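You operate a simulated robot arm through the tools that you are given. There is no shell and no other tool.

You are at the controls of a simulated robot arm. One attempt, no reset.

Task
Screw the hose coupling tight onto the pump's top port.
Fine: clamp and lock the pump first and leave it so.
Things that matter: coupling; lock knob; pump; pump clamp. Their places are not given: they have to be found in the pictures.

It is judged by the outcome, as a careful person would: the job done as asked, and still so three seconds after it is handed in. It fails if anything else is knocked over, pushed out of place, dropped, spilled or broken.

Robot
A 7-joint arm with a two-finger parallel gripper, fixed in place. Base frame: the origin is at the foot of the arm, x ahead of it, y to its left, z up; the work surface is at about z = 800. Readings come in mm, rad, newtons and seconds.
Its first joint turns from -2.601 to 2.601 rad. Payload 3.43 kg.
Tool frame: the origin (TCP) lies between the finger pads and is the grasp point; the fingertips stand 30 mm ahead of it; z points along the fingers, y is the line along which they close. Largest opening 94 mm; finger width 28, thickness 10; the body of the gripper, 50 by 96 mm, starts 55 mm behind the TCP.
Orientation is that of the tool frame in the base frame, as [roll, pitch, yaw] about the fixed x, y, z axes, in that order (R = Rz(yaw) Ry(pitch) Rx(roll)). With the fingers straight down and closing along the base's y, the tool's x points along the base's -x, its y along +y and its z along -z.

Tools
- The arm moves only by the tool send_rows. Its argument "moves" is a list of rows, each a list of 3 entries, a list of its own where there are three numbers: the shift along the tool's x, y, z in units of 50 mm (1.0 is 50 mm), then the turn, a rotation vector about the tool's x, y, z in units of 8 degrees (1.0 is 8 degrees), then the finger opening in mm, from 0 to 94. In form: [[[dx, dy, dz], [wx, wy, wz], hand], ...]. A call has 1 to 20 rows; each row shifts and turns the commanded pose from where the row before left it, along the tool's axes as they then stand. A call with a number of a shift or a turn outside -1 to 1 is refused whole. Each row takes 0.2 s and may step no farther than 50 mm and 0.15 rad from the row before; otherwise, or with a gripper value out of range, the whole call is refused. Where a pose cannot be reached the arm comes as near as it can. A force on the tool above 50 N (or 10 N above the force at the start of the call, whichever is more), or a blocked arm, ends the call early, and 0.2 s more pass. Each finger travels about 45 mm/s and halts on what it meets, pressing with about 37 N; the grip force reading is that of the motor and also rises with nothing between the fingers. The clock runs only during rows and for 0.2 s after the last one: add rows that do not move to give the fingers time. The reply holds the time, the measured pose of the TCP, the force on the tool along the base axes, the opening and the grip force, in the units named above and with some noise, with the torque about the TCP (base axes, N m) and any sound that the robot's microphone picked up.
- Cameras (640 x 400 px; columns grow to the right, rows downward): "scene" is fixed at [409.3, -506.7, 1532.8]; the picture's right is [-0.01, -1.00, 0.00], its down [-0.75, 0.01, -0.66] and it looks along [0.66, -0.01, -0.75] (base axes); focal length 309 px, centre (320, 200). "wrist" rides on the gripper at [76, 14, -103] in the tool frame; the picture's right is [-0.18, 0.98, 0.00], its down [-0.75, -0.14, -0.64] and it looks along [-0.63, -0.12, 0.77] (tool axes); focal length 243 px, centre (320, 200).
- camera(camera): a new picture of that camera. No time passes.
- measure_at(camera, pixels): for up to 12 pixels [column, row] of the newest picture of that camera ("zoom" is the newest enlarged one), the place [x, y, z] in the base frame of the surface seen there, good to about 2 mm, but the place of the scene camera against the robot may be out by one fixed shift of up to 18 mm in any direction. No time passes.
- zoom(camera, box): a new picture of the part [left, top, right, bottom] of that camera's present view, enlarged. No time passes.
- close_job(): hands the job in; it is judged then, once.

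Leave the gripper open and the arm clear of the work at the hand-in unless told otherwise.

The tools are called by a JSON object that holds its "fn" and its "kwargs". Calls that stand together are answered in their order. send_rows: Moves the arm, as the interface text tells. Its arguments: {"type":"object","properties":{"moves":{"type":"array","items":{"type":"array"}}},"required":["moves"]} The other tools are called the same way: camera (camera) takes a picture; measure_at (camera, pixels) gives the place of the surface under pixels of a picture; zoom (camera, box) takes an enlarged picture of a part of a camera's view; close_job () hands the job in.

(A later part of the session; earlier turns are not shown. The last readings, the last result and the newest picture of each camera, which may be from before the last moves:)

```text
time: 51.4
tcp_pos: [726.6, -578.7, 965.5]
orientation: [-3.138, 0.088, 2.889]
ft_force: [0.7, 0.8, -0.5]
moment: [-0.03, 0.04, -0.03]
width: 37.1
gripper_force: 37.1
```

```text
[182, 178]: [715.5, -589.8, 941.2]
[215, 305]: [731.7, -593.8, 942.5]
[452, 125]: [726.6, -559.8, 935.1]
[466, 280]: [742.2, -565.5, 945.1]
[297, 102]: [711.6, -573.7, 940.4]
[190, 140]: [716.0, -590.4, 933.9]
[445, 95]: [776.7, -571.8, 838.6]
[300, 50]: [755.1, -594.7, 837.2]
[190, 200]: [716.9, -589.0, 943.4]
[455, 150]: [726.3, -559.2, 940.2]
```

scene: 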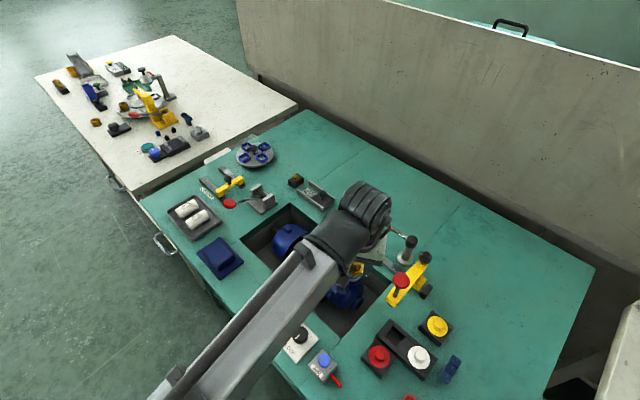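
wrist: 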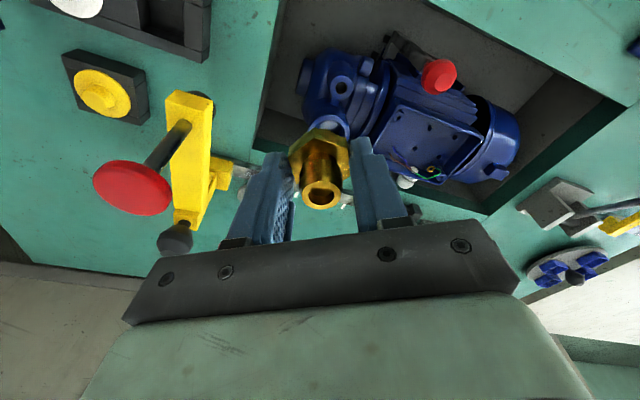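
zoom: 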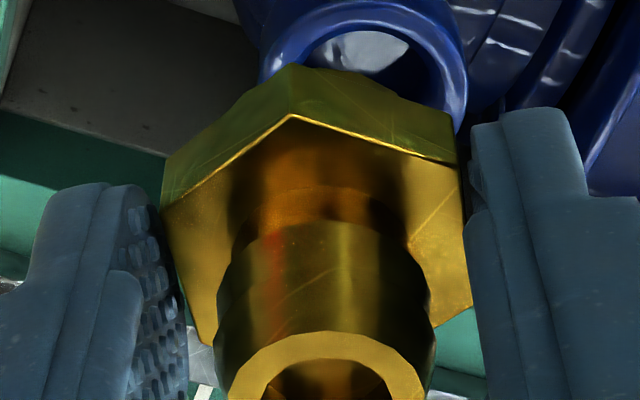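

Hex corners give axis ≈ (729.2,-577.9), so the coupling axis is TCP + (2.8,+0.7). I move so it stands over the port at this height, where the port shows above the coupling in the wrist picture.

{"fn": "send_rows", "kwargs": {"moves": [[[-0.25, 0.013, 0.022], [0, 0, 0], 25], [[-0.35, 0.018, 0.03], [0, 0, 0], 25], [[-0.204, 0.011, 0.018], [0, 0, 0], 25], [[0, 0, 0], [0, 0, 0], 25]]}}

{"fn": "camera", "kwargs": {"camera": "wrist"}}

{"fn": "zoom", "kwargs": {"camera": "wrist", "box": [270, 70, 370, 150]}}

{"fn": "camera", "kwargs": {"camera": "scene"}}

```text
time: 52.4
tcp_pos: [766.2, -586.1, 964.8]
orientation: [-3.141, 0.088, 2.891]
ft_force: [-0.3, -0.6, -0.8]
moment: [0.03, 0.01, 0.0]
width: 37.7
gripper_force: 37.1
```

```text
taken
```

wrist: 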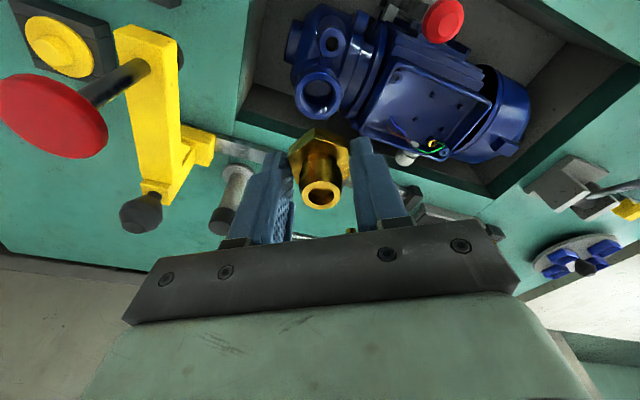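

```text
5.00 times, centred on (320, 110) of wrist
```

zoom: 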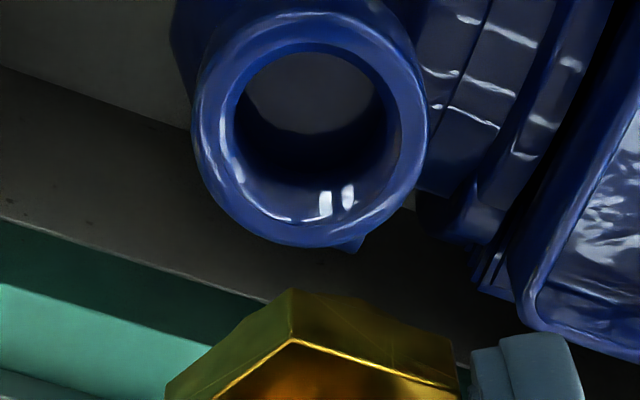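

```text
taken
```

scene: 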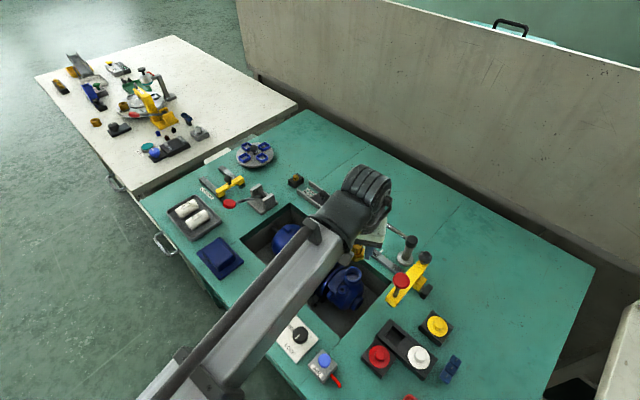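

The port is fully visible. I measure eight points around its rim.

{"fn": "measure_at", "kwargs": {"camera": "zoom", "pixels": [[213, 130], [411, 130], [312, 30], [312, 232], [242, 60], [382, 60], [242, 203], [382, 203], [225, 95], [400, 95], [270, 40], [355, 40]]}}

{"fn": "measure_at", "kwargs": {"camera": "zoom", "pixels": [[213, 130], [411, 130], [312, 30], [312, 232], [242, 60], [382, 60], [242, 203], [382, 203], [316, 140], [270, 222], [355, 222]]}}

```text
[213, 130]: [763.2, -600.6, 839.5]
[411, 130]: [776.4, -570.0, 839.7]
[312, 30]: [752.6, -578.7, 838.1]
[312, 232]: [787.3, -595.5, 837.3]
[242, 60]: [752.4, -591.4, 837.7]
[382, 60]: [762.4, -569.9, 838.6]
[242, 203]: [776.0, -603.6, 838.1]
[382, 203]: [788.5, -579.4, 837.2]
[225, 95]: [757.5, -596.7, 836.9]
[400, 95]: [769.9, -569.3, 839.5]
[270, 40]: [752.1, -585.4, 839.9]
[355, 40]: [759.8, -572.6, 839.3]
```

```text
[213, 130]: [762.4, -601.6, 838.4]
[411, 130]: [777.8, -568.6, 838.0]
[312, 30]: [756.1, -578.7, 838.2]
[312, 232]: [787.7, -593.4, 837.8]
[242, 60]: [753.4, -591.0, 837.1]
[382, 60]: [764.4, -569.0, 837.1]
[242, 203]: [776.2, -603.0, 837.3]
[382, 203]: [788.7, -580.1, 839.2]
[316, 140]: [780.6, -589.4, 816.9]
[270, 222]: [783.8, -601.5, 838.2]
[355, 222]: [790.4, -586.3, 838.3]
```

Port centre fits to (770.35,-585.9). I measure the tail ring in this same pose to get the relative offset.

{"fn": "zoom", "kwargs": {"camera": "wrist", "box": [270, 130, 370, 220]}}

{"fn": "measure_at", "kwargs": {"camera": "zoom", "pixels": [[240, 288], [416, 288], [328, 232], [328, 348], [265, 248], [392, 248], [265, 328], [392, 328], [165, 145], [472, 230], [200, 235], [455, 95]]}}

{"fn": "measure_at", "kwargs": {"camera": "zoom", "pixels": [[240, 288], [416, 288], [328, 232], [328, 348], [265, 248], [392, 248], [265, 328], [392, 328]]}}

```text
4.44 times, centred on (320, 175) of wrist
```

zoom: 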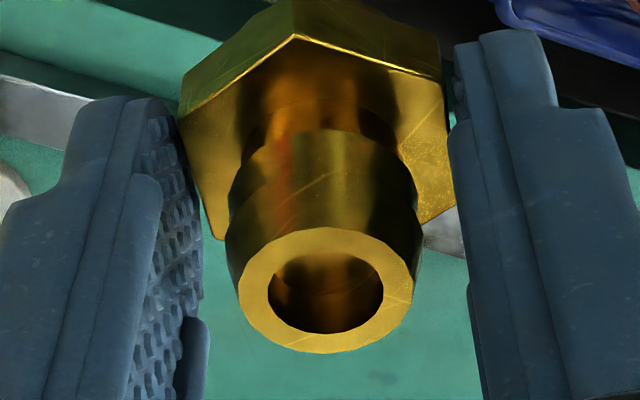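

```text
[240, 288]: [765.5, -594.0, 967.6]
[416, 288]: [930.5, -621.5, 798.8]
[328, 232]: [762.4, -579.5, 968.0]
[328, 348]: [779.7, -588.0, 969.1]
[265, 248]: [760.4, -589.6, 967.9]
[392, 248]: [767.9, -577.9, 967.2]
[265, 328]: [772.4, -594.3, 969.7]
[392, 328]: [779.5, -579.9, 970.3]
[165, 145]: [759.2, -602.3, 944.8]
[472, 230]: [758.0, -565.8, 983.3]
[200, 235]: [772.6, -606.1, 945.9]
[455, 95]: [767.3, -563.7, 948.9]
```

```text
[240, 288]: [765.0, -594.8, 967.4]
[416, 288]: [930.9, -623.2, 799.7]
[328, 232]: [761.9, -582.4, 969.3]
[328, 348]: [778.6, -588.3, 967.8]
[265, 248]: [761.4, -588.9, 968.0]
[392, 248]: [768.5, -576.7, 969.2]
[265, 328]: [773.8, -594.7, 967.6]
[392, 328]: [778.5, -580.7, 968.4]
```

Coupling ring centre (770.2,-585.4) versus port (770.35,-585.9): aligned within about half a millimetre. I shift -0.4 mm in y and descend to TCP z≈905, just above where the spigot should meet the port.

{"fn": "send_rows", "kwargs": {"moves": [[[-0.002, -0.008, 0], [0, 0, 0], 25], [[0.026, 0, 0.3], [0, 0, 0], 25], [[0.035, 0, 0.398], [0, 0, 0], 25], [[0.035, 0, 0.398], [0, 0, 0], 25], [[0.009, 0, 0.1], [0, 0, 0], 25], [[0, 0, 0], [0, 0, 0], 25]]}}

{"fn": "camera", "kwargs": {"camera": "wrist"}}

{"fn": "zoom", "kwargs": {"camera": "wrist", "box": [260, 80, 380, 200]}}

{"fn": "zoom", "kwargs": {"camera": "scene", "box": [310, 220, 410, 320]}}

```text
time: 53.8
tcp_pos: [766.5, -587.2, 906.0]
orientation: [-3.14, 0.09, 2.889]
ft_force: [0.2, 0.6, -0.8]
moment: [-0.02, 0.04, 0.02]
width: 37.4
gripper_force: 37.3
```

```text
taken
```

wrist: 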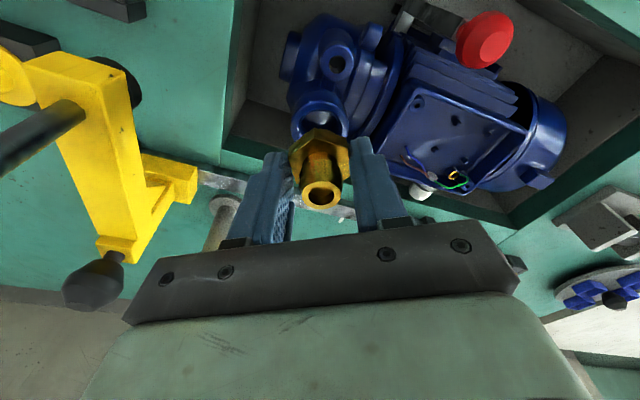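

```text
3.33 times, centred on (320, 140) of wrist
```

zoom: 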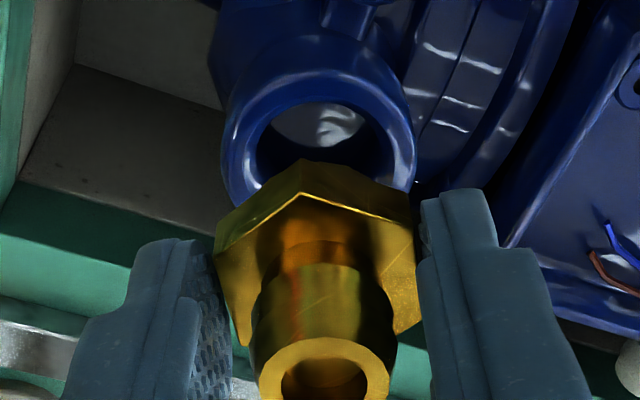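

```text
4.00 times, centred on (360, 270) of scene
```

zoom: 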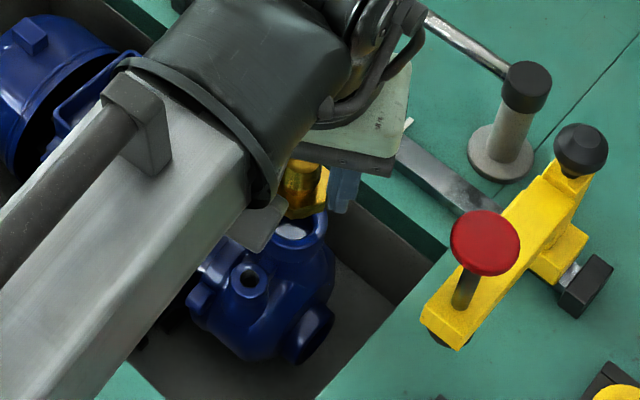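

I measure the hex's lower edge and look for the spigot beneath it.

{"fn": "zoom", "kwargs": {"camera": "wrist", "box": [280, 95, 360, 165]}}

{"fn": "measure_at", "kwargs": {"camera": "zoom", "pixels": [[290, 205], [290, 225], [290, 195], [240, 220], [380, 225], [290, 250], [200, 265], [440, 235], [420, 215]]}}

{"fn": "zoom", "kwargs": {"camera": "scene", "box": [340, 250, 390, 300]}}

{"fn": "measure_at", "kwargs": {"camera": "zoom", "pixels": [[210, 170], [230, 210], [180, 215], [270, 180], [200, 230], [250, 235], [160, 230], [280, 220], [220, 120]]}}

```text
5.71 times, centred on (320, 130) of wrist
```

zoom: 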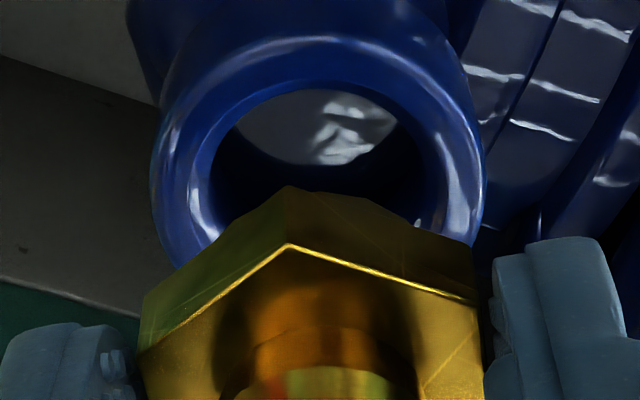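

```text
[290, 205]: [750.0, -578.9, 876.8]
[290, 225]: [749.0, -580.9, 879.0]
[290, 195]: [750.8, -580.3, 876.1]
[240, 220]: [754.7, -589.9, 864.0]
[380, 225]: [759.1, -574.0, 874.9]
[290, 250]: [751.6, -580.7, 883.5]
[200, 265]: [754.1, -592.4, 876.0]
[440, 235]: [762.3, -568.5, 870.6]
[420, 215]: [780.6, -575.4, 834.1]
```

```text
8.00 times, centred on (365, 275) of scene
```

zoom: 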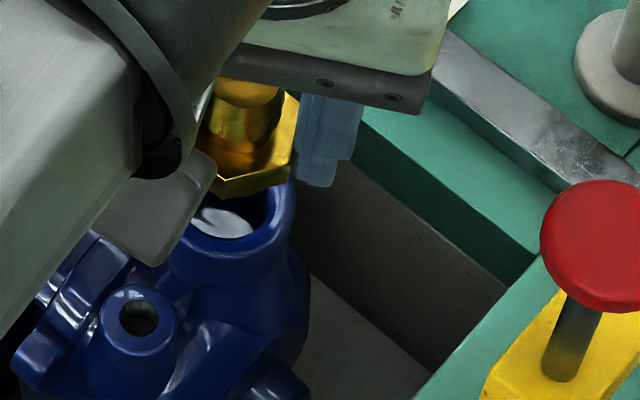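

```text
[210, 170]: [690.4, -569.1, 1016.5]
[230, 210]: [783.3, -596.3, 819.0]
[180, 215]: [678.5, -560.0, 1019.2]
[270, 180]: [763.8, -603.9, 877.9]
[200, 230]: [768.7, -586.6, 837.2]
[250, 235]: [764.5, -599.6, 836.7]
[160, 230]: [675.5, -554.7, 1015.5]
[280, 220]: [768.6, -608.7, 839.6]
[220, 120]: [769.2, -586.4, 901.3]
```

The hex underside is at about TCP-34 and the spigot is hidden beneath it (the slot depth implies about 16 mm). I descend in small steps towards contact, watching the force.

{"fn": "send_rows", "kwargs": {"moves": [[[0.009, 0, 0.1], [0, 0, 0], 25], [[0.009, 0, 0.1], [0, 0, 0], 25], [[0.004, 0, 0.05], [0, 0, 0], 25], [[0.004, 0, 0.04], [0, 0, 0], 25], [[0.004, 0, 0.04], [0, 0, 0], 25], [[0, 0, 0], [0, 0, 0], 25]]}}

```text
time: 55.2
tcp_pos: [767.1, -585.5, 889.6]
orientation: [-3.141, 0.09, 2.891]
ft_force: [0.7, -0.2, -1.9]
moment: [0.0, 0.03, -0.02]
width: 37.4
gripper_force: 36.8
```

No contact yet at z=889.6. I continue down in 1.5–2 mm steps.

{"fn": "send_rows", "kwargs": {"moves": [[[0.003, 0, 0.03], [0, 0, 0], 25], [[0.003, 0, 0.03], [0, 0, 0], 25], [[0.003, 0, 0.03], [0, 0, 0], 25], [[0, 0, 0], [0, 0, 0], 25]]}}

{"fn": "zoom", "kwargs": {"camera": "wrist", "box": [260, 80, 380, 200]}}

```text
time: 56.2
tcp_pos: [766.1, -585.8, 885.2]
orientation: [-3.139, 0.089, 2.889]
ft_force: [0.7, 0.9, -0.9]
moment: [-0.03, -0.02, -0.04]
width: 37.4
gripper_force: 36.5
```

```text
3.33 times, centred on (320, 140) of wrist
```

zoom: 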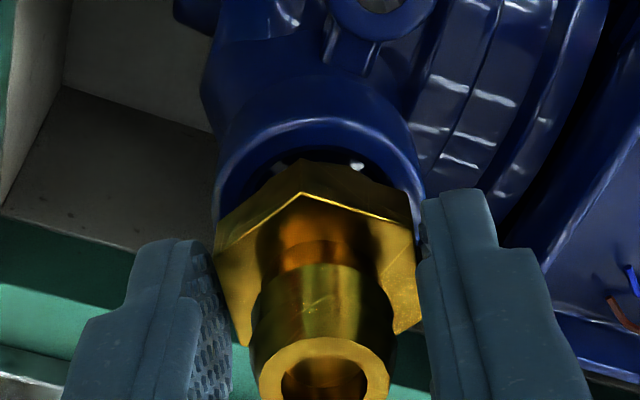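

Still free at 885. I keep going down in small steps.

{"fn": "send_rows", "kwargs": {"moves": [[[0.003, 0, 0.03], [0, 0, 0], 25], [[0.003, 0, 0.03], [0, 0, 0], 25], [[0.003, 0, 0.03], [0, 0, 0], 25], [[0, 0, 0], [0, 0, 0], 25]]}}

```text
time: 57.2
tcp_pos: [767.8, -585.7, 880.2]
orientation: [-3.139, 0.09, 2.891]
ft_force: [6.3, -6.1, -3.7]
moment: [-0.01, -0.19, -0.01]
width: 37.6
gripper_force: 36.7
```

A sideways force of (6,-6) N appeared at z=880: the spigot is touching. I read once more without moving.

{"fn": "send_rows", "kwargs": {"moves": [[[0, 0, 0], [0, 0, 0], 25]]}}

{"fn": "camera", "kwargs": {"camera": "wrist"}}

{"fn": "zoom", "kwargs": {"camera": "wrist", "box": [260, 80, 380, 200]}}

{"fn": "zoom", "kwargs": {"camera": "scene", "box": [340, 250, 390, 300]}}

```text
time: 57.6
tcp_pos: [767.4, -585.3, 880.8]
orientation: [-3.14, 0.087, 2.892]
ft_force: [-0.6, 0.2, -0.3]
moment: [-0.02, 0.01, -0.02]
width: 37.4
gripper_force: 36.8
```

```text
taken
```

wrist: 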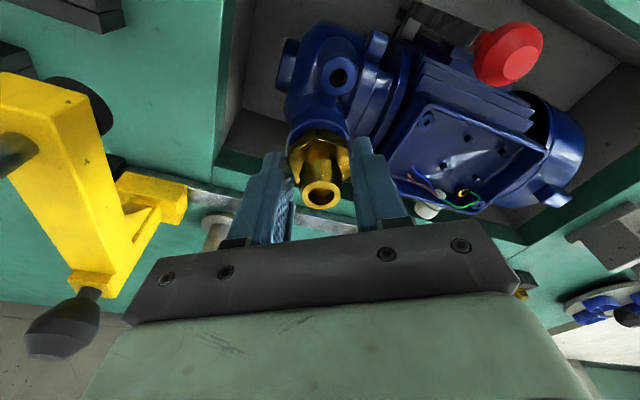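

```text
3.33 times, centred on (320, 140) of wrist
```

zoom: 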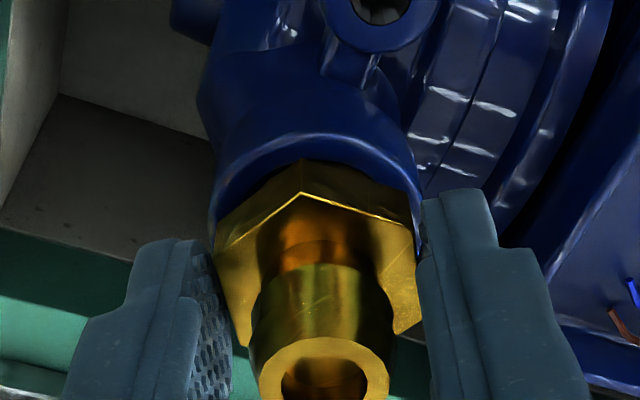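

```text
8.00 times, centred on (365, 275) of scene
```

zoom: 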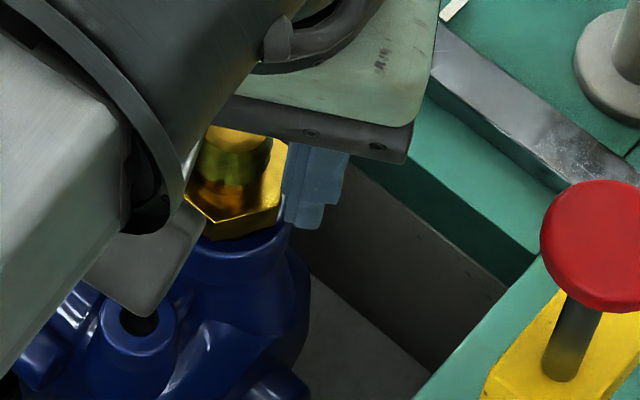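

The force was a transient: now zero. The hex is close above the rim. I continue down in 1 mm steps.

{"fn": "send_rows", "kwargs": {"moves": [[[0.002, 0, 0.02], [0, 0, 0], 25], [[0.002, 0, 0.02], [0, 0, 0], 25], [[0.002, 0, 0.02], [0, 0, 0], 25], [[0, 0, 0], [0, 0, 0], 25], [[0, 0, 0], [0, 0, 0], 25]]}}

```text
time: 58.8
tcp_pos: [767.6, -585.3, 876.4]
orientation: [-3.141, 0.088, 2.889]
ft_force: [0.4, -0.2, 0.0]
moment: [-0.02, -0.01, 0.04]
width: 37.4
gripper_force: 36.9
```

{"fn": "send_rows", "kwargs": {"moves": [[[0.002, 0, 0.02], [0, 0, 0], 25], [[0.002, 0, 0.02], [0, 0, 0], 25], [[0, 0, 0], [0, 0, 0], 25], [[0, 0, 0], [0, 0, 0], 25]]}}

{"fn": "zoom", "kwargs": {"camera": "scene", "box": [340, 250, 390, 300]}}

{"fn": "zoom", "kwargs": {"camera": "wrist", "box": [260, 80, 380, 200]}}

```text
time: 59.8
tcp_pos: [767.8, -586.4, 873.6]
orientation: [-3.14, 0.088, 2.89]
ft_force: [-1.1, -0.1, -1.5]
moment: [0.02, -0.01, 0.03]
width: 37.5
gripper_force: 37.2
```

```text
8.00 times, centred on (365, 275) of scene
```

zoom: 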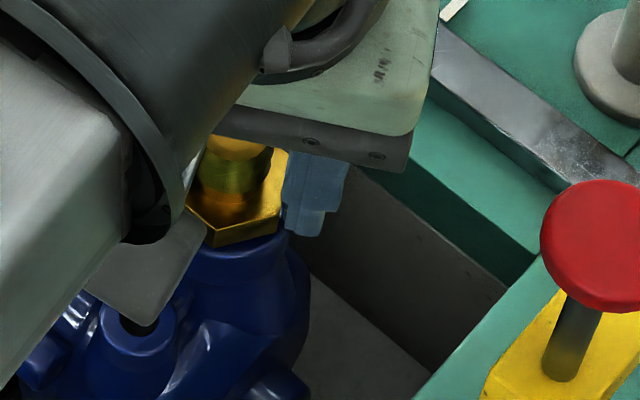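

```text
3.33 times, centred on (320, 140) of wrist
```

zoom: 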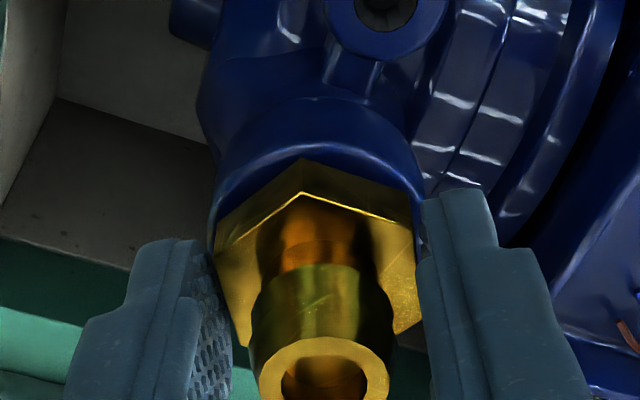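

Still no load at 873.6; the hex is just above the rim. Another 1 mm at a time.

{"fn": "send_rows", "kwargs": {"moves": [[[0.002, 0, 0.02], [0, 0, 0], 25], [[0, 0, 0], [0, 0, 0], 25], [[0.002, 0, 0.02], [0, 0, 0], 25], [[0, 0, 0], [0, 0, 0], 25]]}}

```text
time: 60.8
tcp_pos: [767.3, -584.7, 873.6]
orientation: [-3.14, 0.088, 2.89]
ft_force: [0.5, 0.1, -1.3]
moment: [0.0, -0.02, 0.02]
width: 37.5
gripper_force: 37.1
```

{"fn": "send_rows", "kwargs": {"moves": [[[0.002, 0, 0.02], [0, 0, 0], 25], [[0, 0, 0], [0, 0, 0], 25], [[0.002, 0, 0.02], [0, 0, 0], 25], [[0, 0, 0], [0, 0, 0], 25], [[0, 0, 0], [0, 0, 0], 25]]}}

{"fn": "zoom", "kwargs": {"camera": "wrist", "box": [260, 80, 380, 200]}}

```text
time: 62.0
tcp_pos: [766.7, -586.5, 872.6]
orientation: [-3.14, 0.09, 2.89]
ft_force: [2.3, -2.8, 23.8]
moment: [0.07, -0.13, -0.01]
width: 37.5
gripper_force: 37.0
```

```text
3.33 times, centred on (320, 140) of wrist
```

zoom: 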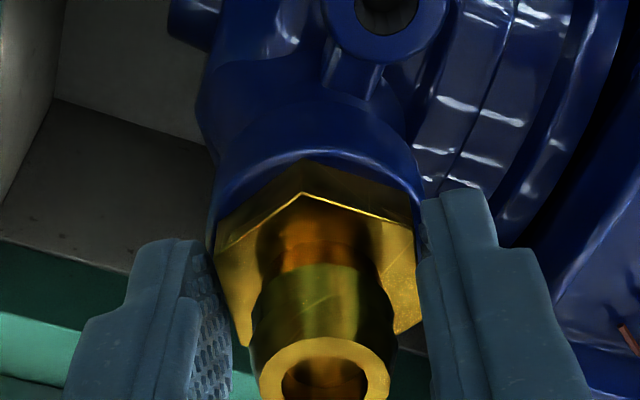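

Contact with +24 N upward at z≈872: the coupling is seated against the port, sideways load is small. Now I turn clockwise (seen from above) about the coupling's axis, about 19°, and watch torque and force.

{"fn": "send_rows", "kwargs": {"moves": [[[0, 0.006, 0], [0.07, 0, 0.797], 25], [[0, 0.006, 0], [0.07, 0, 0.797], 25], [[0, 0.006, 0], [0.07, 0, 0.797], 25], [[0, 0, 0], [0, 0, 0], 25]]}}

{"fn": "zoom", "kwargs": {"camera": "wrist", "box": [260, 80, 380, 200]}}

```text
time: 63.0
tcp_pos: [767.1, -583.8, 870.9]
orientation: [-3.141, 0.092, 2.552]
ft_force: [-2.4, 1.7, 29.5]
moment: [0.12, -0.02, -0.06]
width: 37.4
gripper_force: 37.3
```

```text
3.33 times, centred on (320, 140) of wrist
```

zoom: 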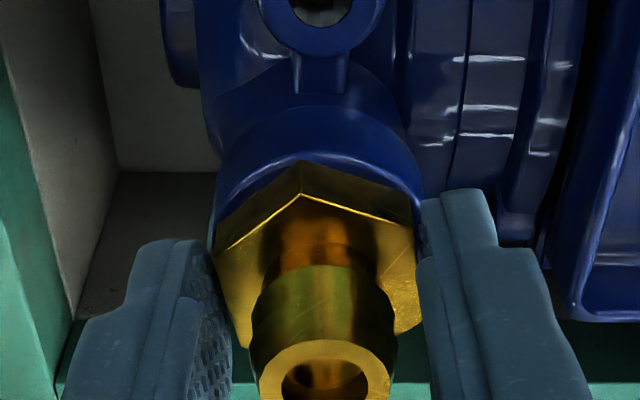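

No torque build-up yet, downforce about 29 N. I keep turning clockwise another 32°.

{"fn": "send_rows", "kwargs": {"moves": [[[0, 0.006, 0], [0.07, 0, 0.797], 25], [[0, 0.006, 0], [0.07, 0, 0.797], 25], [[0, 0.006, 0], [0.07, 0, 0.797], 25], [[0, 0.006, 0], [0.07, 0, 0.797], 25], [[0, 0.006, 0], [0.07, 0, 0.797], 25], [[0, 0, 0], [0, 0, 0], 25]]}}

{"fn": "zoom", "kwargs": {"camera": "wrist", "box": [260, 80, 380, 200]}}

```text
time: 64.4
tcp_pos: [768.4, -584.8, 870.9]
orientation: [3.141, 0.088, 1.994]
ft_force: [-0.7, 2.3, 20.7]
moment: [0.01, -0.02, -0.08]
width: 37.5
gripper_force: 37.1
```

```text
3.33 times, centred on (320, 140) of wrist
```

zoom: 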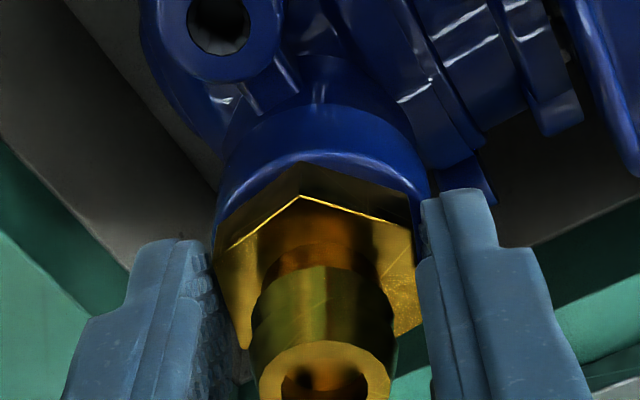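

Upward force fell to 21 N, so the coupling seems to be drawing down. I continue 26° more.

{"fn": "send_rows", "kwargs": {"moves": [[[0, 0.006, 0], [0.07, 0, 0.797], 25], [[0, 0.006, 0], [0.07, 0, 0.797], 25], [[0, 0.006, 0], [0.07, 0, 0.797], 25], [[0, 0.006, 0], [0.07, 0, 0.797], 25], [[0, 0, 0], [0, 0, 0], 25]]}}

{"fn": "camera", "kwargs": {"camera": "wrist"}}

{"fn": "camera", "kwargs": {"camera": "scene"}}

```text
time: 65.6
tcp_pos: [769.3, -583.6, 871.1]
orientation: [3.141, 0.09, 1.548]
ft_force: [-0.3, -0.1, 25.1]
moment: [-0.03, 0.03, -0.05]
width: 37.5
gripper_force: 37.2
```

```text
taken
```

wrist: 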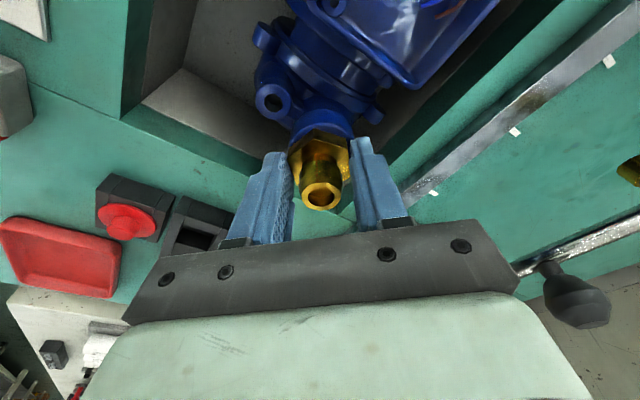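

```text
taken
```

scene: 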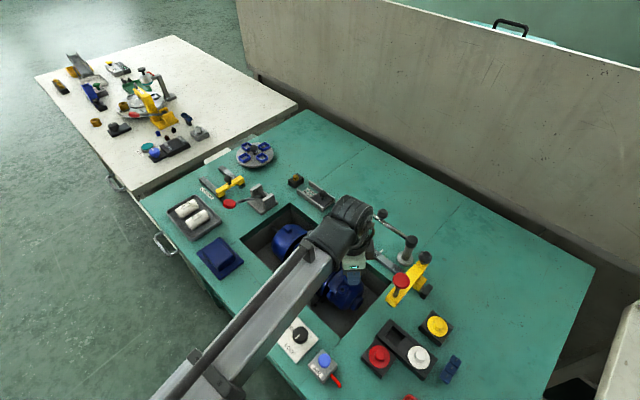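

Turned 77° so far, steady 25 N. To learn if the thread has caught, I raise gently by 3 mm and look for a downward pull.

{"fn": "send_rows", "kwargs": {"moves": [[[-0.002, 0, -0.02], [0, 0, 0], 25], [[0, 0, 0], [0, 0, 0], 25]]}}

{"fn": "send_rows", "kwargs": {"moves": [[[-0.002, 0, -0.02], [0, 0, 0], 25], [[0, 0, 0], [0, 0, 0], 25]]}}

{"fn": "send_rows", "kwargs": {"moves": [[[-0.002, 0, -0.02], [0, 0, 0], 25], [[0, 0, 0], [0, 0, 0], 25]]}}

```text
time: 66.2
tcp_pos: [769.2, -583.4, 871.6]
orientation: [3.141, 0.09, 1.55]
ft_force: [-3.8, -1.4, 12.8]
moment: [-0.04, 0.11, -0.01]
width: 37.5
gripper_force: 37.1
```

```text
time: 66.8
tcp_pos: [770.6, -584.1, 871.3]
orientation: [-3.141, 0.089, 1.548]
ft_force: [-0.7, 0.3, -0.3]
moment: [0.0, -0.01, -0.02]
width: 37.6
gripper_force: 36.8
```

```text
time: 67.4
tcp_pos: [770.8, -584.5, 873.4]
orientation: [-3.141, 0.09, 1.55]
ft_force: [-0.8, 0.2, -1.5]
moment: [0.01, 0.0, 0.02]
width: 37.6
gripper_force: 36.7
```

The coupling lifts freely, so the thread hasn't caught yet. I check the ring centre against the port centre in this orientation.

{"fn": "camera", "kwargs": {"camera": "wrist"}}

{"fn": "zoom", "kwargs": {"camera": "wrist", "box": [270, 100, 370, 220]}}

{"fn": "zoom", "kwargs": {"camera": "scene", "box": [335, 255, 385, 305]}}

```text
taken
```

wrist: 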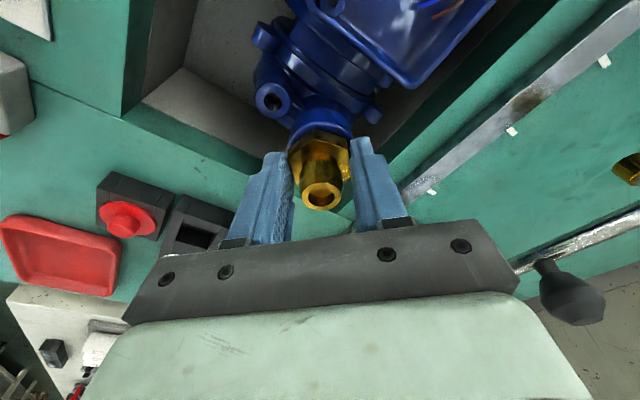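

```text
3.33 times, centred on (320, 160) of wrist
```

zoom: 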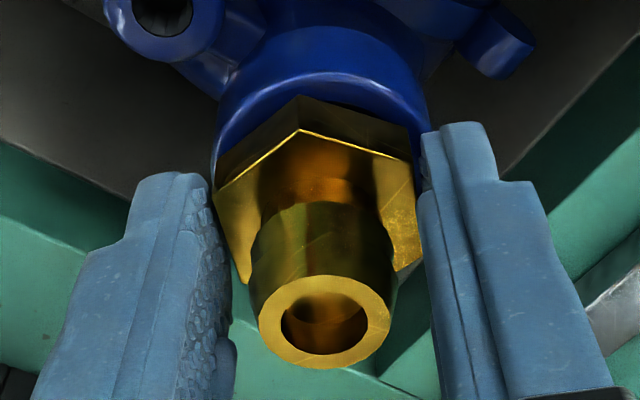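

```text
8.00 times, centred on (360, 280) of scene
```

zoom: 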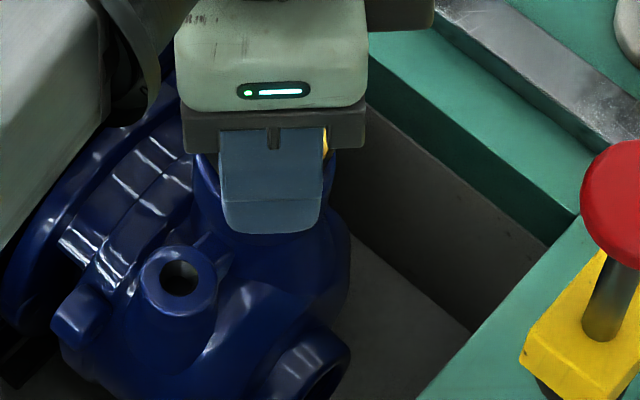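

{"fn": "zoom", "kwargs": {"camera": "wrist", "box": [280, 165, 360, 215]}}

{"fn": "measure_at", "kwargs": {"camera": "zoom", "pixels": [[208, 242], [442, 242], [325, 170], [325, 328], [240, 190], [412, 190], [240, 298], [412, 298], [222, 215], [430, 215], [280, 318], [370, 318]]}}

{"fn": "measure_at", "kwargs": {"camera": "zoom", "pixels": [[208, 242], [442, 242], [325, 170], [325, 328], [240, 190], [412, 190], [240, 298], [412, 298]]}}

```text
8.00 times, centred on (320, 190) of wrist
```

zoom: 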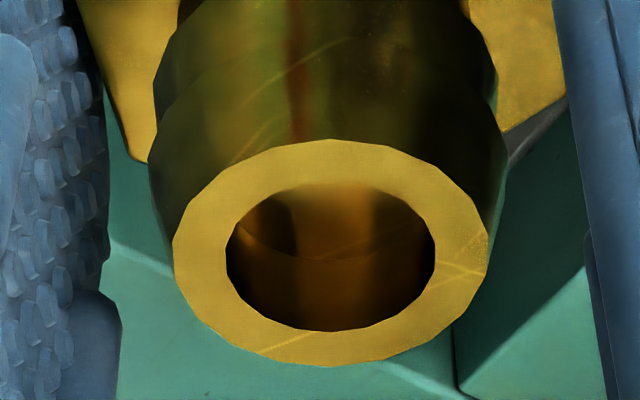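

```text
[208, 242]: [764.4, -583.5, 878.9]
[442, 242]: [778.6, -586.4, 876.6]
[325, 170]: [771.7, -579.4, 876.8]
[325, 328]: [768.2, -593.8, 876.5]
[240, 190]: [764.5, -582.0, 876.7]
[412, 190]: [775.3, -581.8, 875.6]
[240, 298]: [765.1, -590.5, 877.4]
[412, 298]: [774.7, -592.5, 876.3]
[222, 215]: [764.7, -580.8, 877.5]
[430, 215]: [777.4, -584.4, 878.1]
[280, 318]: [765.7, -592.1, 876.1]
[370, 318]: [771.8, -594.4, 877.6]
```

```text
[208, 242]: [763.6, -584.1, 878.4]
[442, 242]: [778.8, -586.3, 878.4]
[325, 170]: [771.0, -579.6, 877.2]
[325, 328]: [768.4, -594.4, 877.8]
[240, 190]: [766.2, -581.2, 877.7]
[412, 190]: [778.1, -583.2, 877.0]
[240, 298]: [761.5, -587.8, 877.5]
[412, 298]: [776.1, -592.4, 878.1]
```

Ring centre ≈ (770.6,-586.9) vs port (770.35,-585.9): about 1 mm off in y. I correct that, press down again gently (3 mm of command) and keep turning clockwise.

{"fn": "send_rows", "kwargs": {"moves": [[[0.018, -0.004, 0], [0, 0, 0], 25], [[0.002, 0, 0.03], [0, 0, 0], 25], [[0.002, 0, 0.03], [0, 0, 0], 25], [[0, 0, 0], [0, 0, 0], 25]]}}

{"fn": "send_rows", "kwargs": {"moves": [[[0, 0.006, 0], [0.07, 0, 0.797], 25], [[0, 0.006, 0], [0.07, 0, 0.797], 25], [[0, 0.006, 0], [0.07, 0, 0.797], 25], [[0, 0, 0], [0, 0, 0], 25]]}}

```text
time: 68.4
tcp_pos: [769.4, -582.8, 871.4]
orientation: [3.141, 0.092, 1.55]
ft_force: [0.6, -1.2, 9.0]
moment: [-0.03, 0.03, -0.04]
width: 37.7
gripper_force: 36.5
```

```text
time: 69.4
tcp_pos: [769.9, -583.5, 871.0]
orientation: [3.14, 0.089, 1.213]
ft_force: [-0.2, -1.9, 8.1]
moment: [-0.07, 0.03, 0.0]
width: 37.7
gripper_force: 36.9
```

The turn continues freely (yaw 69°), 8 N downforce. I keep turning another 38°.

{"fn": "send_rows", "kwargs": {"moves": [[[0, 0.006, 0.01], [0.07, 0, 0.797], 25], [[0, 0.006, 0], [0.07, 0, 0.797], 25], [[0, 0.006, 0.01], [0.07, 0, 0.797], 25], [[0, 0.006, 0], [0.07, 0, 0.797], 25], [[0, 0.006, 0], [0.07, 0, 0.797], 25], [[0, 0.006, 0], [0.07, 0, 0.797], 25], [[0, 0, 0], [0, 0, 0], 25]]}}

{"fn": "camera", "kwargs": {"camera": "wrist"}}

{"fn": "camera", "kwargs": {"camera": "scene"}}

```text
time: 71.0
tcp_pos: [770.6, -583.5, 870.6]
orientation: [3.137, 0.089, 0.542]
ft_force: [0.5, -2.0, 27.2]
moment: [-0.02, 0.15, -0.08]
width: 37.7
gripper_force: 36.9
```

```text
taken
```

wrist: 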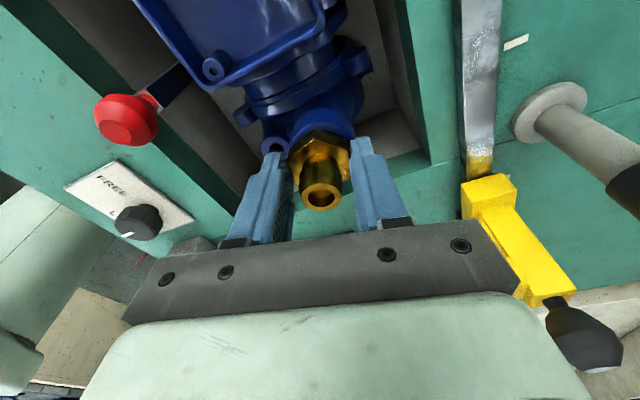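

```text
taken
```

scene: 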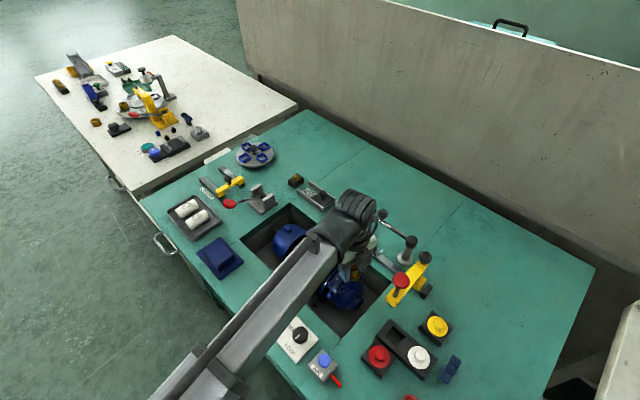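

Turned 134° in all, still no catch, and the arm still has range. I continue another 32°.

{"fn": "send_rows", "kwargs": {"moves": [[[0, 0.006, 0], [0.07, 0, 0.797], 25], [[0, 0.006, 0], [0.07, 0, 0.797], 25], [[0, 0.006, 0], [0.07, 0, 0.797], 25], [[0, 0.006, 0], [0.07, 0, 0.797], 25], [[0, 0.006, 0], [0.07, 0, 0.797], 25], [[0, 0, 0], [0, 0, 0], 25]]}}

```text
time: 72.4
tcp_pos: [772.4, -584.9, 870.7]
orientation: [3.141, 0.087, -0.016]
ft_force: [-2.2, -0.3, 16.3]
moment: [0.01, 0.2, -0.03]
width: 37.3
gripper_force: 37.0
```

{"fn": "send_rows", "kwargs": {"moves": [[[0, 0.006, 0], [0.07, 0, 0.797], 25], [[0, 0.006, 0], [0.07, 0, 0.797], 25], [[0, 0.006, 0], [0.07, 0, 0.797], 25], [[0, 0.006, 0], [0.07, 0, 0.797], 25], [[0, 0, 0], [0, 0, 0], 25]]}}

{"fn": "zoom", "kwargs": {"camera": "wrist", "box": [260, 80, 380, 220]}}

```text
time: 73.6
tcp_pos: [771.1, -586.2, 869.9]
orientation: [3.141, 0.084, -0.464]
ft_force: [-2.0, -0.5, 12.6]
moment: [0.1, 0.17, -0.03]
width: 37.5
gripper_force: 37.1
```

```text
2.86 times, centred on (320, 150) of wrist
```

zoom: 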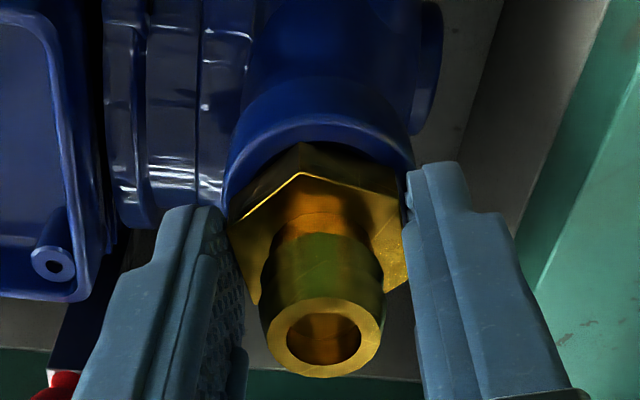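

The upward force is falling (27→16→13 N) while z goes down slightly: it may be threading in. I test with a gentle lift of 2 mm.

{"fn": "send_rows", "kwargs": {"moves": [[[-0.002, 0, -0.02], [0, 0, 0], 25], [[0, 0, 0], [0, 0, 0], 25]]}}

{"fn": "send_rows", "kwargs": {"moves": [[[-0.002, 0, -0.02], [0, 0, 0], 25], [[0, 0, 0], [0, 0, 0], 25], [[0, 0, 0], [0, 0, 0], 25]]}}

```text
time: 74.2
tcp_pos: [771.5, -586.2, 870.5]
orientation: [3.14, 0.085, -0.463]
ft_force: [-1.3, -1.1, 2.6]
moment: [0.03, 0.06, 0.05]
width: 37.2
gripper_force: 37.4
```

```text
time: 75.0
tcp_pos: [772.1, -587.0, 872.5]
orientation: [3.141, 0.09, -0.462]
ft_force: [0.0, -0.2, -0.5]
moment: [-0.01, -0.02, -0.02]
width: 37.3
gripper_force: 37.0
```

Still free. I need to understand the fit better, so I look closely at the hex and rim from both cameras.

{"fn": "camera", "kwargs": {"camera": "scene"}}

{"fn": "zoom", "kwargs": {"camera": "scene", "box": [325, 245, 385, 305]}}

{"fn": "camera", "kwargs": {"camera": "wrist"}}

{"fn": "zoom", "kwargs": {"camera": "wrist", "box": [275, 100, 375, 180]}}

{"fn": "measure_at", "kwargs": {"camera": "zoom", "pixels": [[290, 145], [290, 115], [290, 165], [240, 200], [380, 165], [330, 110], [200, 210], [430, 185], [300, 95], [180, 230]]}}

```text
taken
```

scene: 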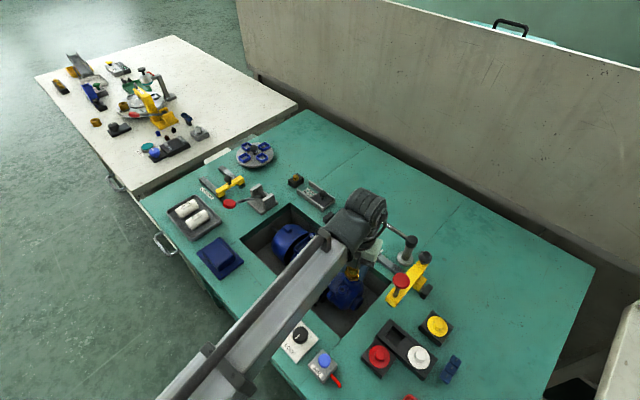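

```text
6.67 times, centred on (355, 275) of scene
```

zoom: 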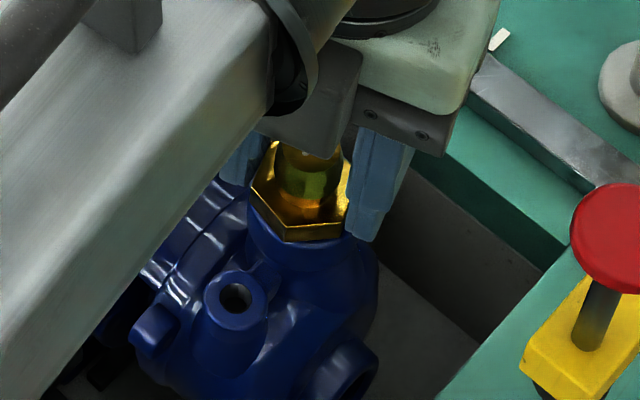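

```text
taken
```

wrist: 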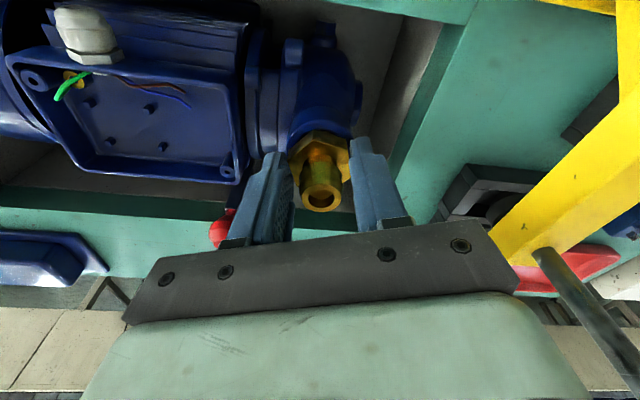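

```text
5.00 times, centred on (325, 140) of wrist
```

zoom: 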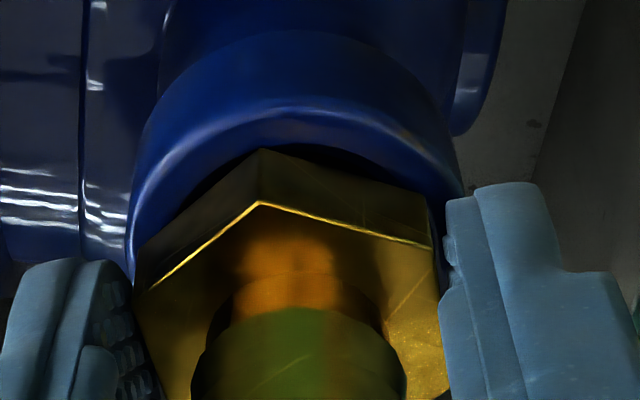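

```text
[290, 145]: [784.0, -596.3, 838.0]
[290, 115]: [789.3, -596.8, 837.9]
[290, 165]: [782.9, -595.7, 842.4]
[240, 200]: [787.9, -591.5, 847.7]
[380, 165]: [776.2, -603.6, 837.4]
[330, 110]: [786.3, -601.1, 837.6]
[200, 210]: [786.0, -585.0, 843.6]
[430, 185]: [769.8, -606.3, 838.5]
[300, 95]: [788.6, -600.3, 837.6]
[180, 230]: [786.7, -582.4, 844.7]
```

The hex underside is within a couple of mm of the rim. With the coupling lifted 1–2 mm off, I probe sideways in small steps to see whether a spigot inside the bore meets walls (that also tells the true centre).

{"fn": "send_rows", "kwargs": {"moves": [[[0, 0.03, 0], [0, 0, 0], 25], [[0, 0, 0], [0, 0, 0], 25]]}}

{"fn": "send_rows", "kwargs": {"moves": [[[0, 0.03, 0], [0, 0, 0], 25], [[0, 0, 0], [0, 0, 0], 25]]}}

{"fn": "send_rows", "kwargs": {"moves": [[[0, -0.09, 0], [0, 0, 0], 25], [[0, 0, 0], [0, 0, 0], 25]]}}

{"fn": "send_rows", "kwargs": {"moves": [[[0, -0.03, 0], [0, 0, 0], 25], [[0, 0, 0], [0, 0, 0], 25]]}}

```text
time: 75.6
tcp_pos: [770.6, -588.2, 871.3]
orientation: [3.139, 0.089, -0.463]
ft_force: [0.1, 0.1, -0.7]
moment: [0.01, 0.04, -0.01]
width: 37.4
gripper_force: 36.9
```

```text
time: 76.2
tcp_pos: [771.2, -588.6, 871.7]
orientation: [3.141, 0.087, -0.463]
ft_force: [-0.8, 0.1, -1.3]
moment: [0.02, 0.02, 0.01]
width: 37.4
gripper_force: 37.2
```

```text
time: 76.8
tcp_pos: [772.9, -585.0, 871.4]
orientation: [3.139, 0.088, -0.464]
ft_force: [-0.2, -1.1, -0.8]
moment: [0.04, -0.05, -0.02]
width: 37.0
gripper_force: 37.1
```

```text
time: 77.4
tcp_pos: [772.5, -583.7, 872.6]
orientation: [3.14, 0.087, -0.463]
ft_force: [0.8, -0.3, -0.9]
moment: [-0.02, -0.02, 0.02]
width: 37.7
gripper_force: 36.7
```

No wall within ±3 mm. I probe a bit further on this side.

{"fn": "send_rows", "kwargs": {"moves": [[[0, -0.04, 0], [0, 0, 0], 25], [[0, 0, 0], [0, 0, 0], 25]]}}

{"fn": "send_rows", "kwargs": {"moves": [[[0, -0.04, 0], [0, 0, 0], 25], [[0, 0, 0], [0, 0, 0], 25]]}}

```text
time: 78.0
tcp_pos: [773.0, -582.6, 871.5]
orientation: [3.139, 0.087, -0.463]
ft_force: [0.1, -0.1, -0.9]
moment: [0.0, 0.0, 0.01]
width: 37.5
gripper_force: 37.1
```

```text
time: 78.6
tcp_pos: [774.4, -579.8, 870.7]
orientation: [3.141, 0.087, -0.463]
ft_force: [0.1, 0.0, -1.0]
moment: [0.02, -0.02, 0.02]
width: 37.4
gripper_force: 37.1
```

No wall even 7 mm off-centre, so nothing is inside the bore at this height. I look at the situation again.

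{"fn": "camera", "kwargs": {"camera": "wrist"}}

{"fn": "zoom", "kwargs": {"camera": "wrist", "box": [260, 90, 380, 210]}}

{"fn": "zoom", "kwargs": {"camera": "scene", "box": [335, 250, 375, 290]}}

```text
taken
```

wrist: 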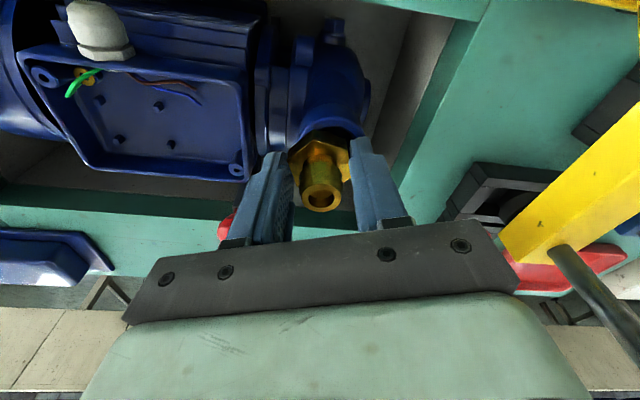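

```text
3.33 times, centred on (320, 150) of wrist
```

zoom: 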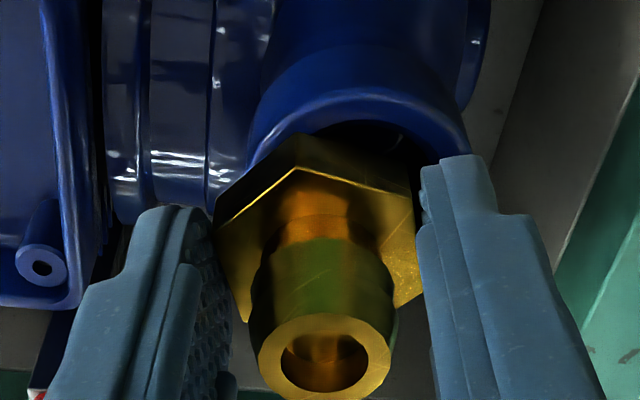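

```text
10.00 times, centred on (355, 270) of scene
```

zoom: 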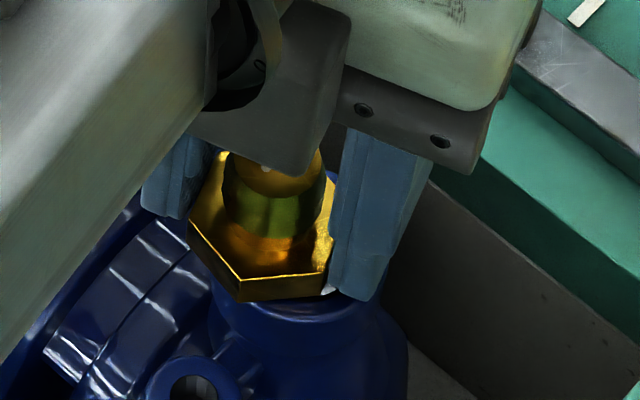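

I see now: the fingertips grip nearly flush with the hex's underside (about 1 mm), so on the rim the fingertips may be carrying the load instead of the hex. I'll go back to centre, set the coupling down on the rim, let go and regrip it higher. First back to centre and check alignment.

{"fn": "send_rows", "kwargs": {"moves": [[[0, 0.07, 0], [0, 0, 0], 25], [[0, 0.07, 0], [0, 0, 0], 25], [[0, 0, 0], [0, 0, 0], 25], [[0, 0, 0], [0, 0, 0], 25]]}}

{"fn": "camera", "kwargs": {"camera": "wrist"}}

{"fn": "zoom", "kwargs": {"camera": "wrist", "box": [280, 165, 360, 215]}}

{"fn": "measure_at", "kwargs": {"camera": "zoom", "pixels": [[200, 252], [460, 252], [330, 160], [330, 345], [235, 190], [425, 190], [235, 312], [425, 312]]}}

{"fn": "measure_at", "kwargs": {"camera": "zoom", "pixels": [[200, 252], [460, 252], [330, 160], [330, 345], [235, 190], [425, 190], [235, 312], [425, 312]]}}

```text
time: 79.6
tcp_pos: [770.7, -587.2, 871.6]
orientation: [3.141, 0.087, -0.463]
ft_force: [0.1, -0.8, -0.8]
moment: [0.03, -0.01, -0.03]
width: 37.6
gripper_force: 37.2
```

```text
taken
```

wrist: 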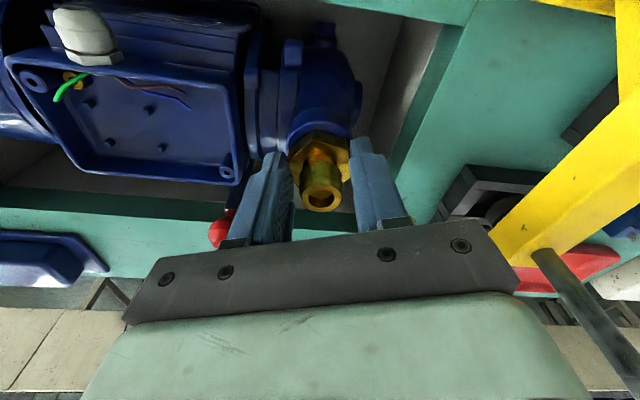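

```text
8.00 times, centred on (320, 190) of wrist
```

zoom: 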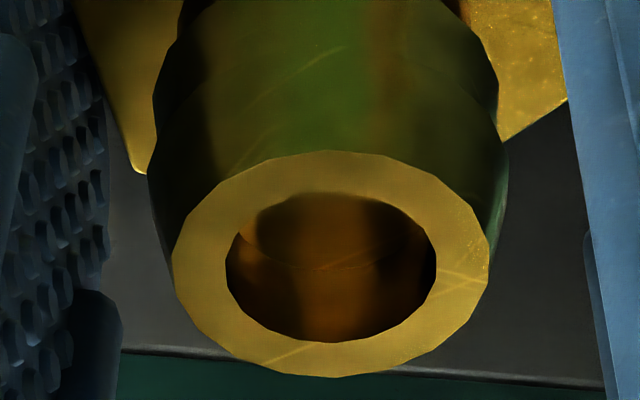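

```text
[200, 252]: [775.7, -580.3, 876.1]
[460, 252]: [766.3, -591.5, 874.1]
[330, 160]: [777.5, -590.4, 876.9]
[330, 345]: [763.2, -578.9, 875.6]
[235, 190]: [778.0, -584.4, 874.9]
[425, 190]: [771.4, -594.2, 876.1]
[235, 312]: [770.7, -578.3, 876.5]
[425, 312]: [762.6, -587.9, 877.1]
```

```text
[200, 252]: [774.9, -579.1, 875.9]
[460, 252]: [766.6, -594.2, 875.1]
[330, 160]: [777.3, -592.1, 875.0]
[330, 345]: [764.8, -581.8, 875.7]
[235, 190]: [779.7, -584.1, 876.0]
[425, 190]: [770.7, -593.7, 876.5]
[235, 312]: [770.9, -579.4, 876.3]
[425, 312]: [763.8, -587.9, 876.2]
```

Ring centre (770.05,-585.5) versus port (770.35,-585.9): within 0.5 mm. I lower to light contact, then let go.

{"fn": "send_rows", "kwargs": {"moves": [[[0.002, 0, 0.02], [0, 0, 0], 25], [[0, 0, 0], [0, 0, 0], 25]]}}

{"fn": "send_rows", "kwargs": {"moves": [[[0.002, 0, 0.02], [0, 0, 0], 25], [[0, 0, 0], [0, 0, 0], 25]]}}

```text
time: 80.2
tcp_pos: [771.9, -587.1, 871.1]
orientation: [3.141, 0.085, -0.464]
ft_force: [-0.6, 0.6, 2.4]
moment: [0.11, 0.05, -0.01]
width: 37.4
gripper_force: 37.2
```

```text
time: 80.8
tcp_pos: [772.3, -586.2, 870.7]
orientation: [3.141, 0.087, -0.461]
ft_force: [1.4, -1.8, 12.8]
moment: [0.05, 0.12, -0.03]
width: 37.5
gripper_force: 37.3
```

Light contact. I ease 1 mm back up and open the fingers.

{"fn": "send_rows", "kwargs": {"moves": [[[-0.002, 0, -0.02], [0, 0, 0], 25], [[0, 0, 0], [0, 0, 0], 30], [[0, 0, 0], [0, 0, 0], 36], [[0, 0, 0], [0, 0, 0], 40], [[0, 0, 0], [0, 0, 0], 46], [[0, 0, 0], [0, 0, 0], 50], [[0, 0, 0], [0, 0, 0], 50]]}}

{"fn": "camera", "kwargs": {"camera": "wrist"}}

{"fn": "zoom", "kwargs": {"camera": "wrist", "box": [260, 90, 380, 210]}}

```text
time: 82.4
tcp_pos: [771.7, -587.2, 870.3]
orientation: [3.14, 0.088, -0.461]
ft_force: [0.3, 0.0, 0.2]
moment: [0.01, -0.01, -0.03]
width: 49.9
gripper_force: 0.0
```

```text
taken
```

wrist: 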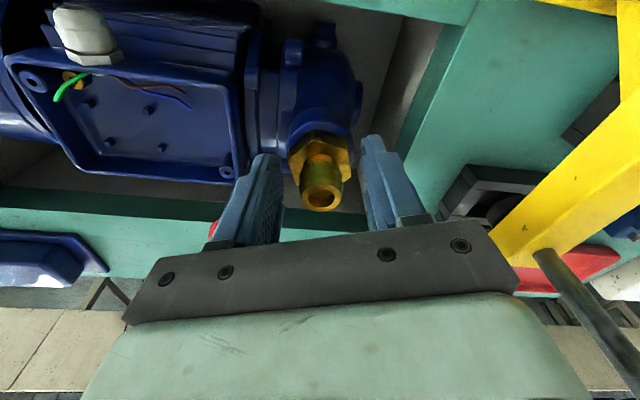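

```text
3.33 times, centred on (320, 150) of wrist
```

zoom: 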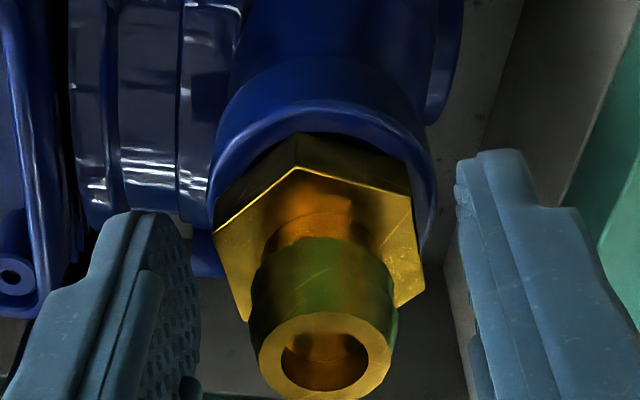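

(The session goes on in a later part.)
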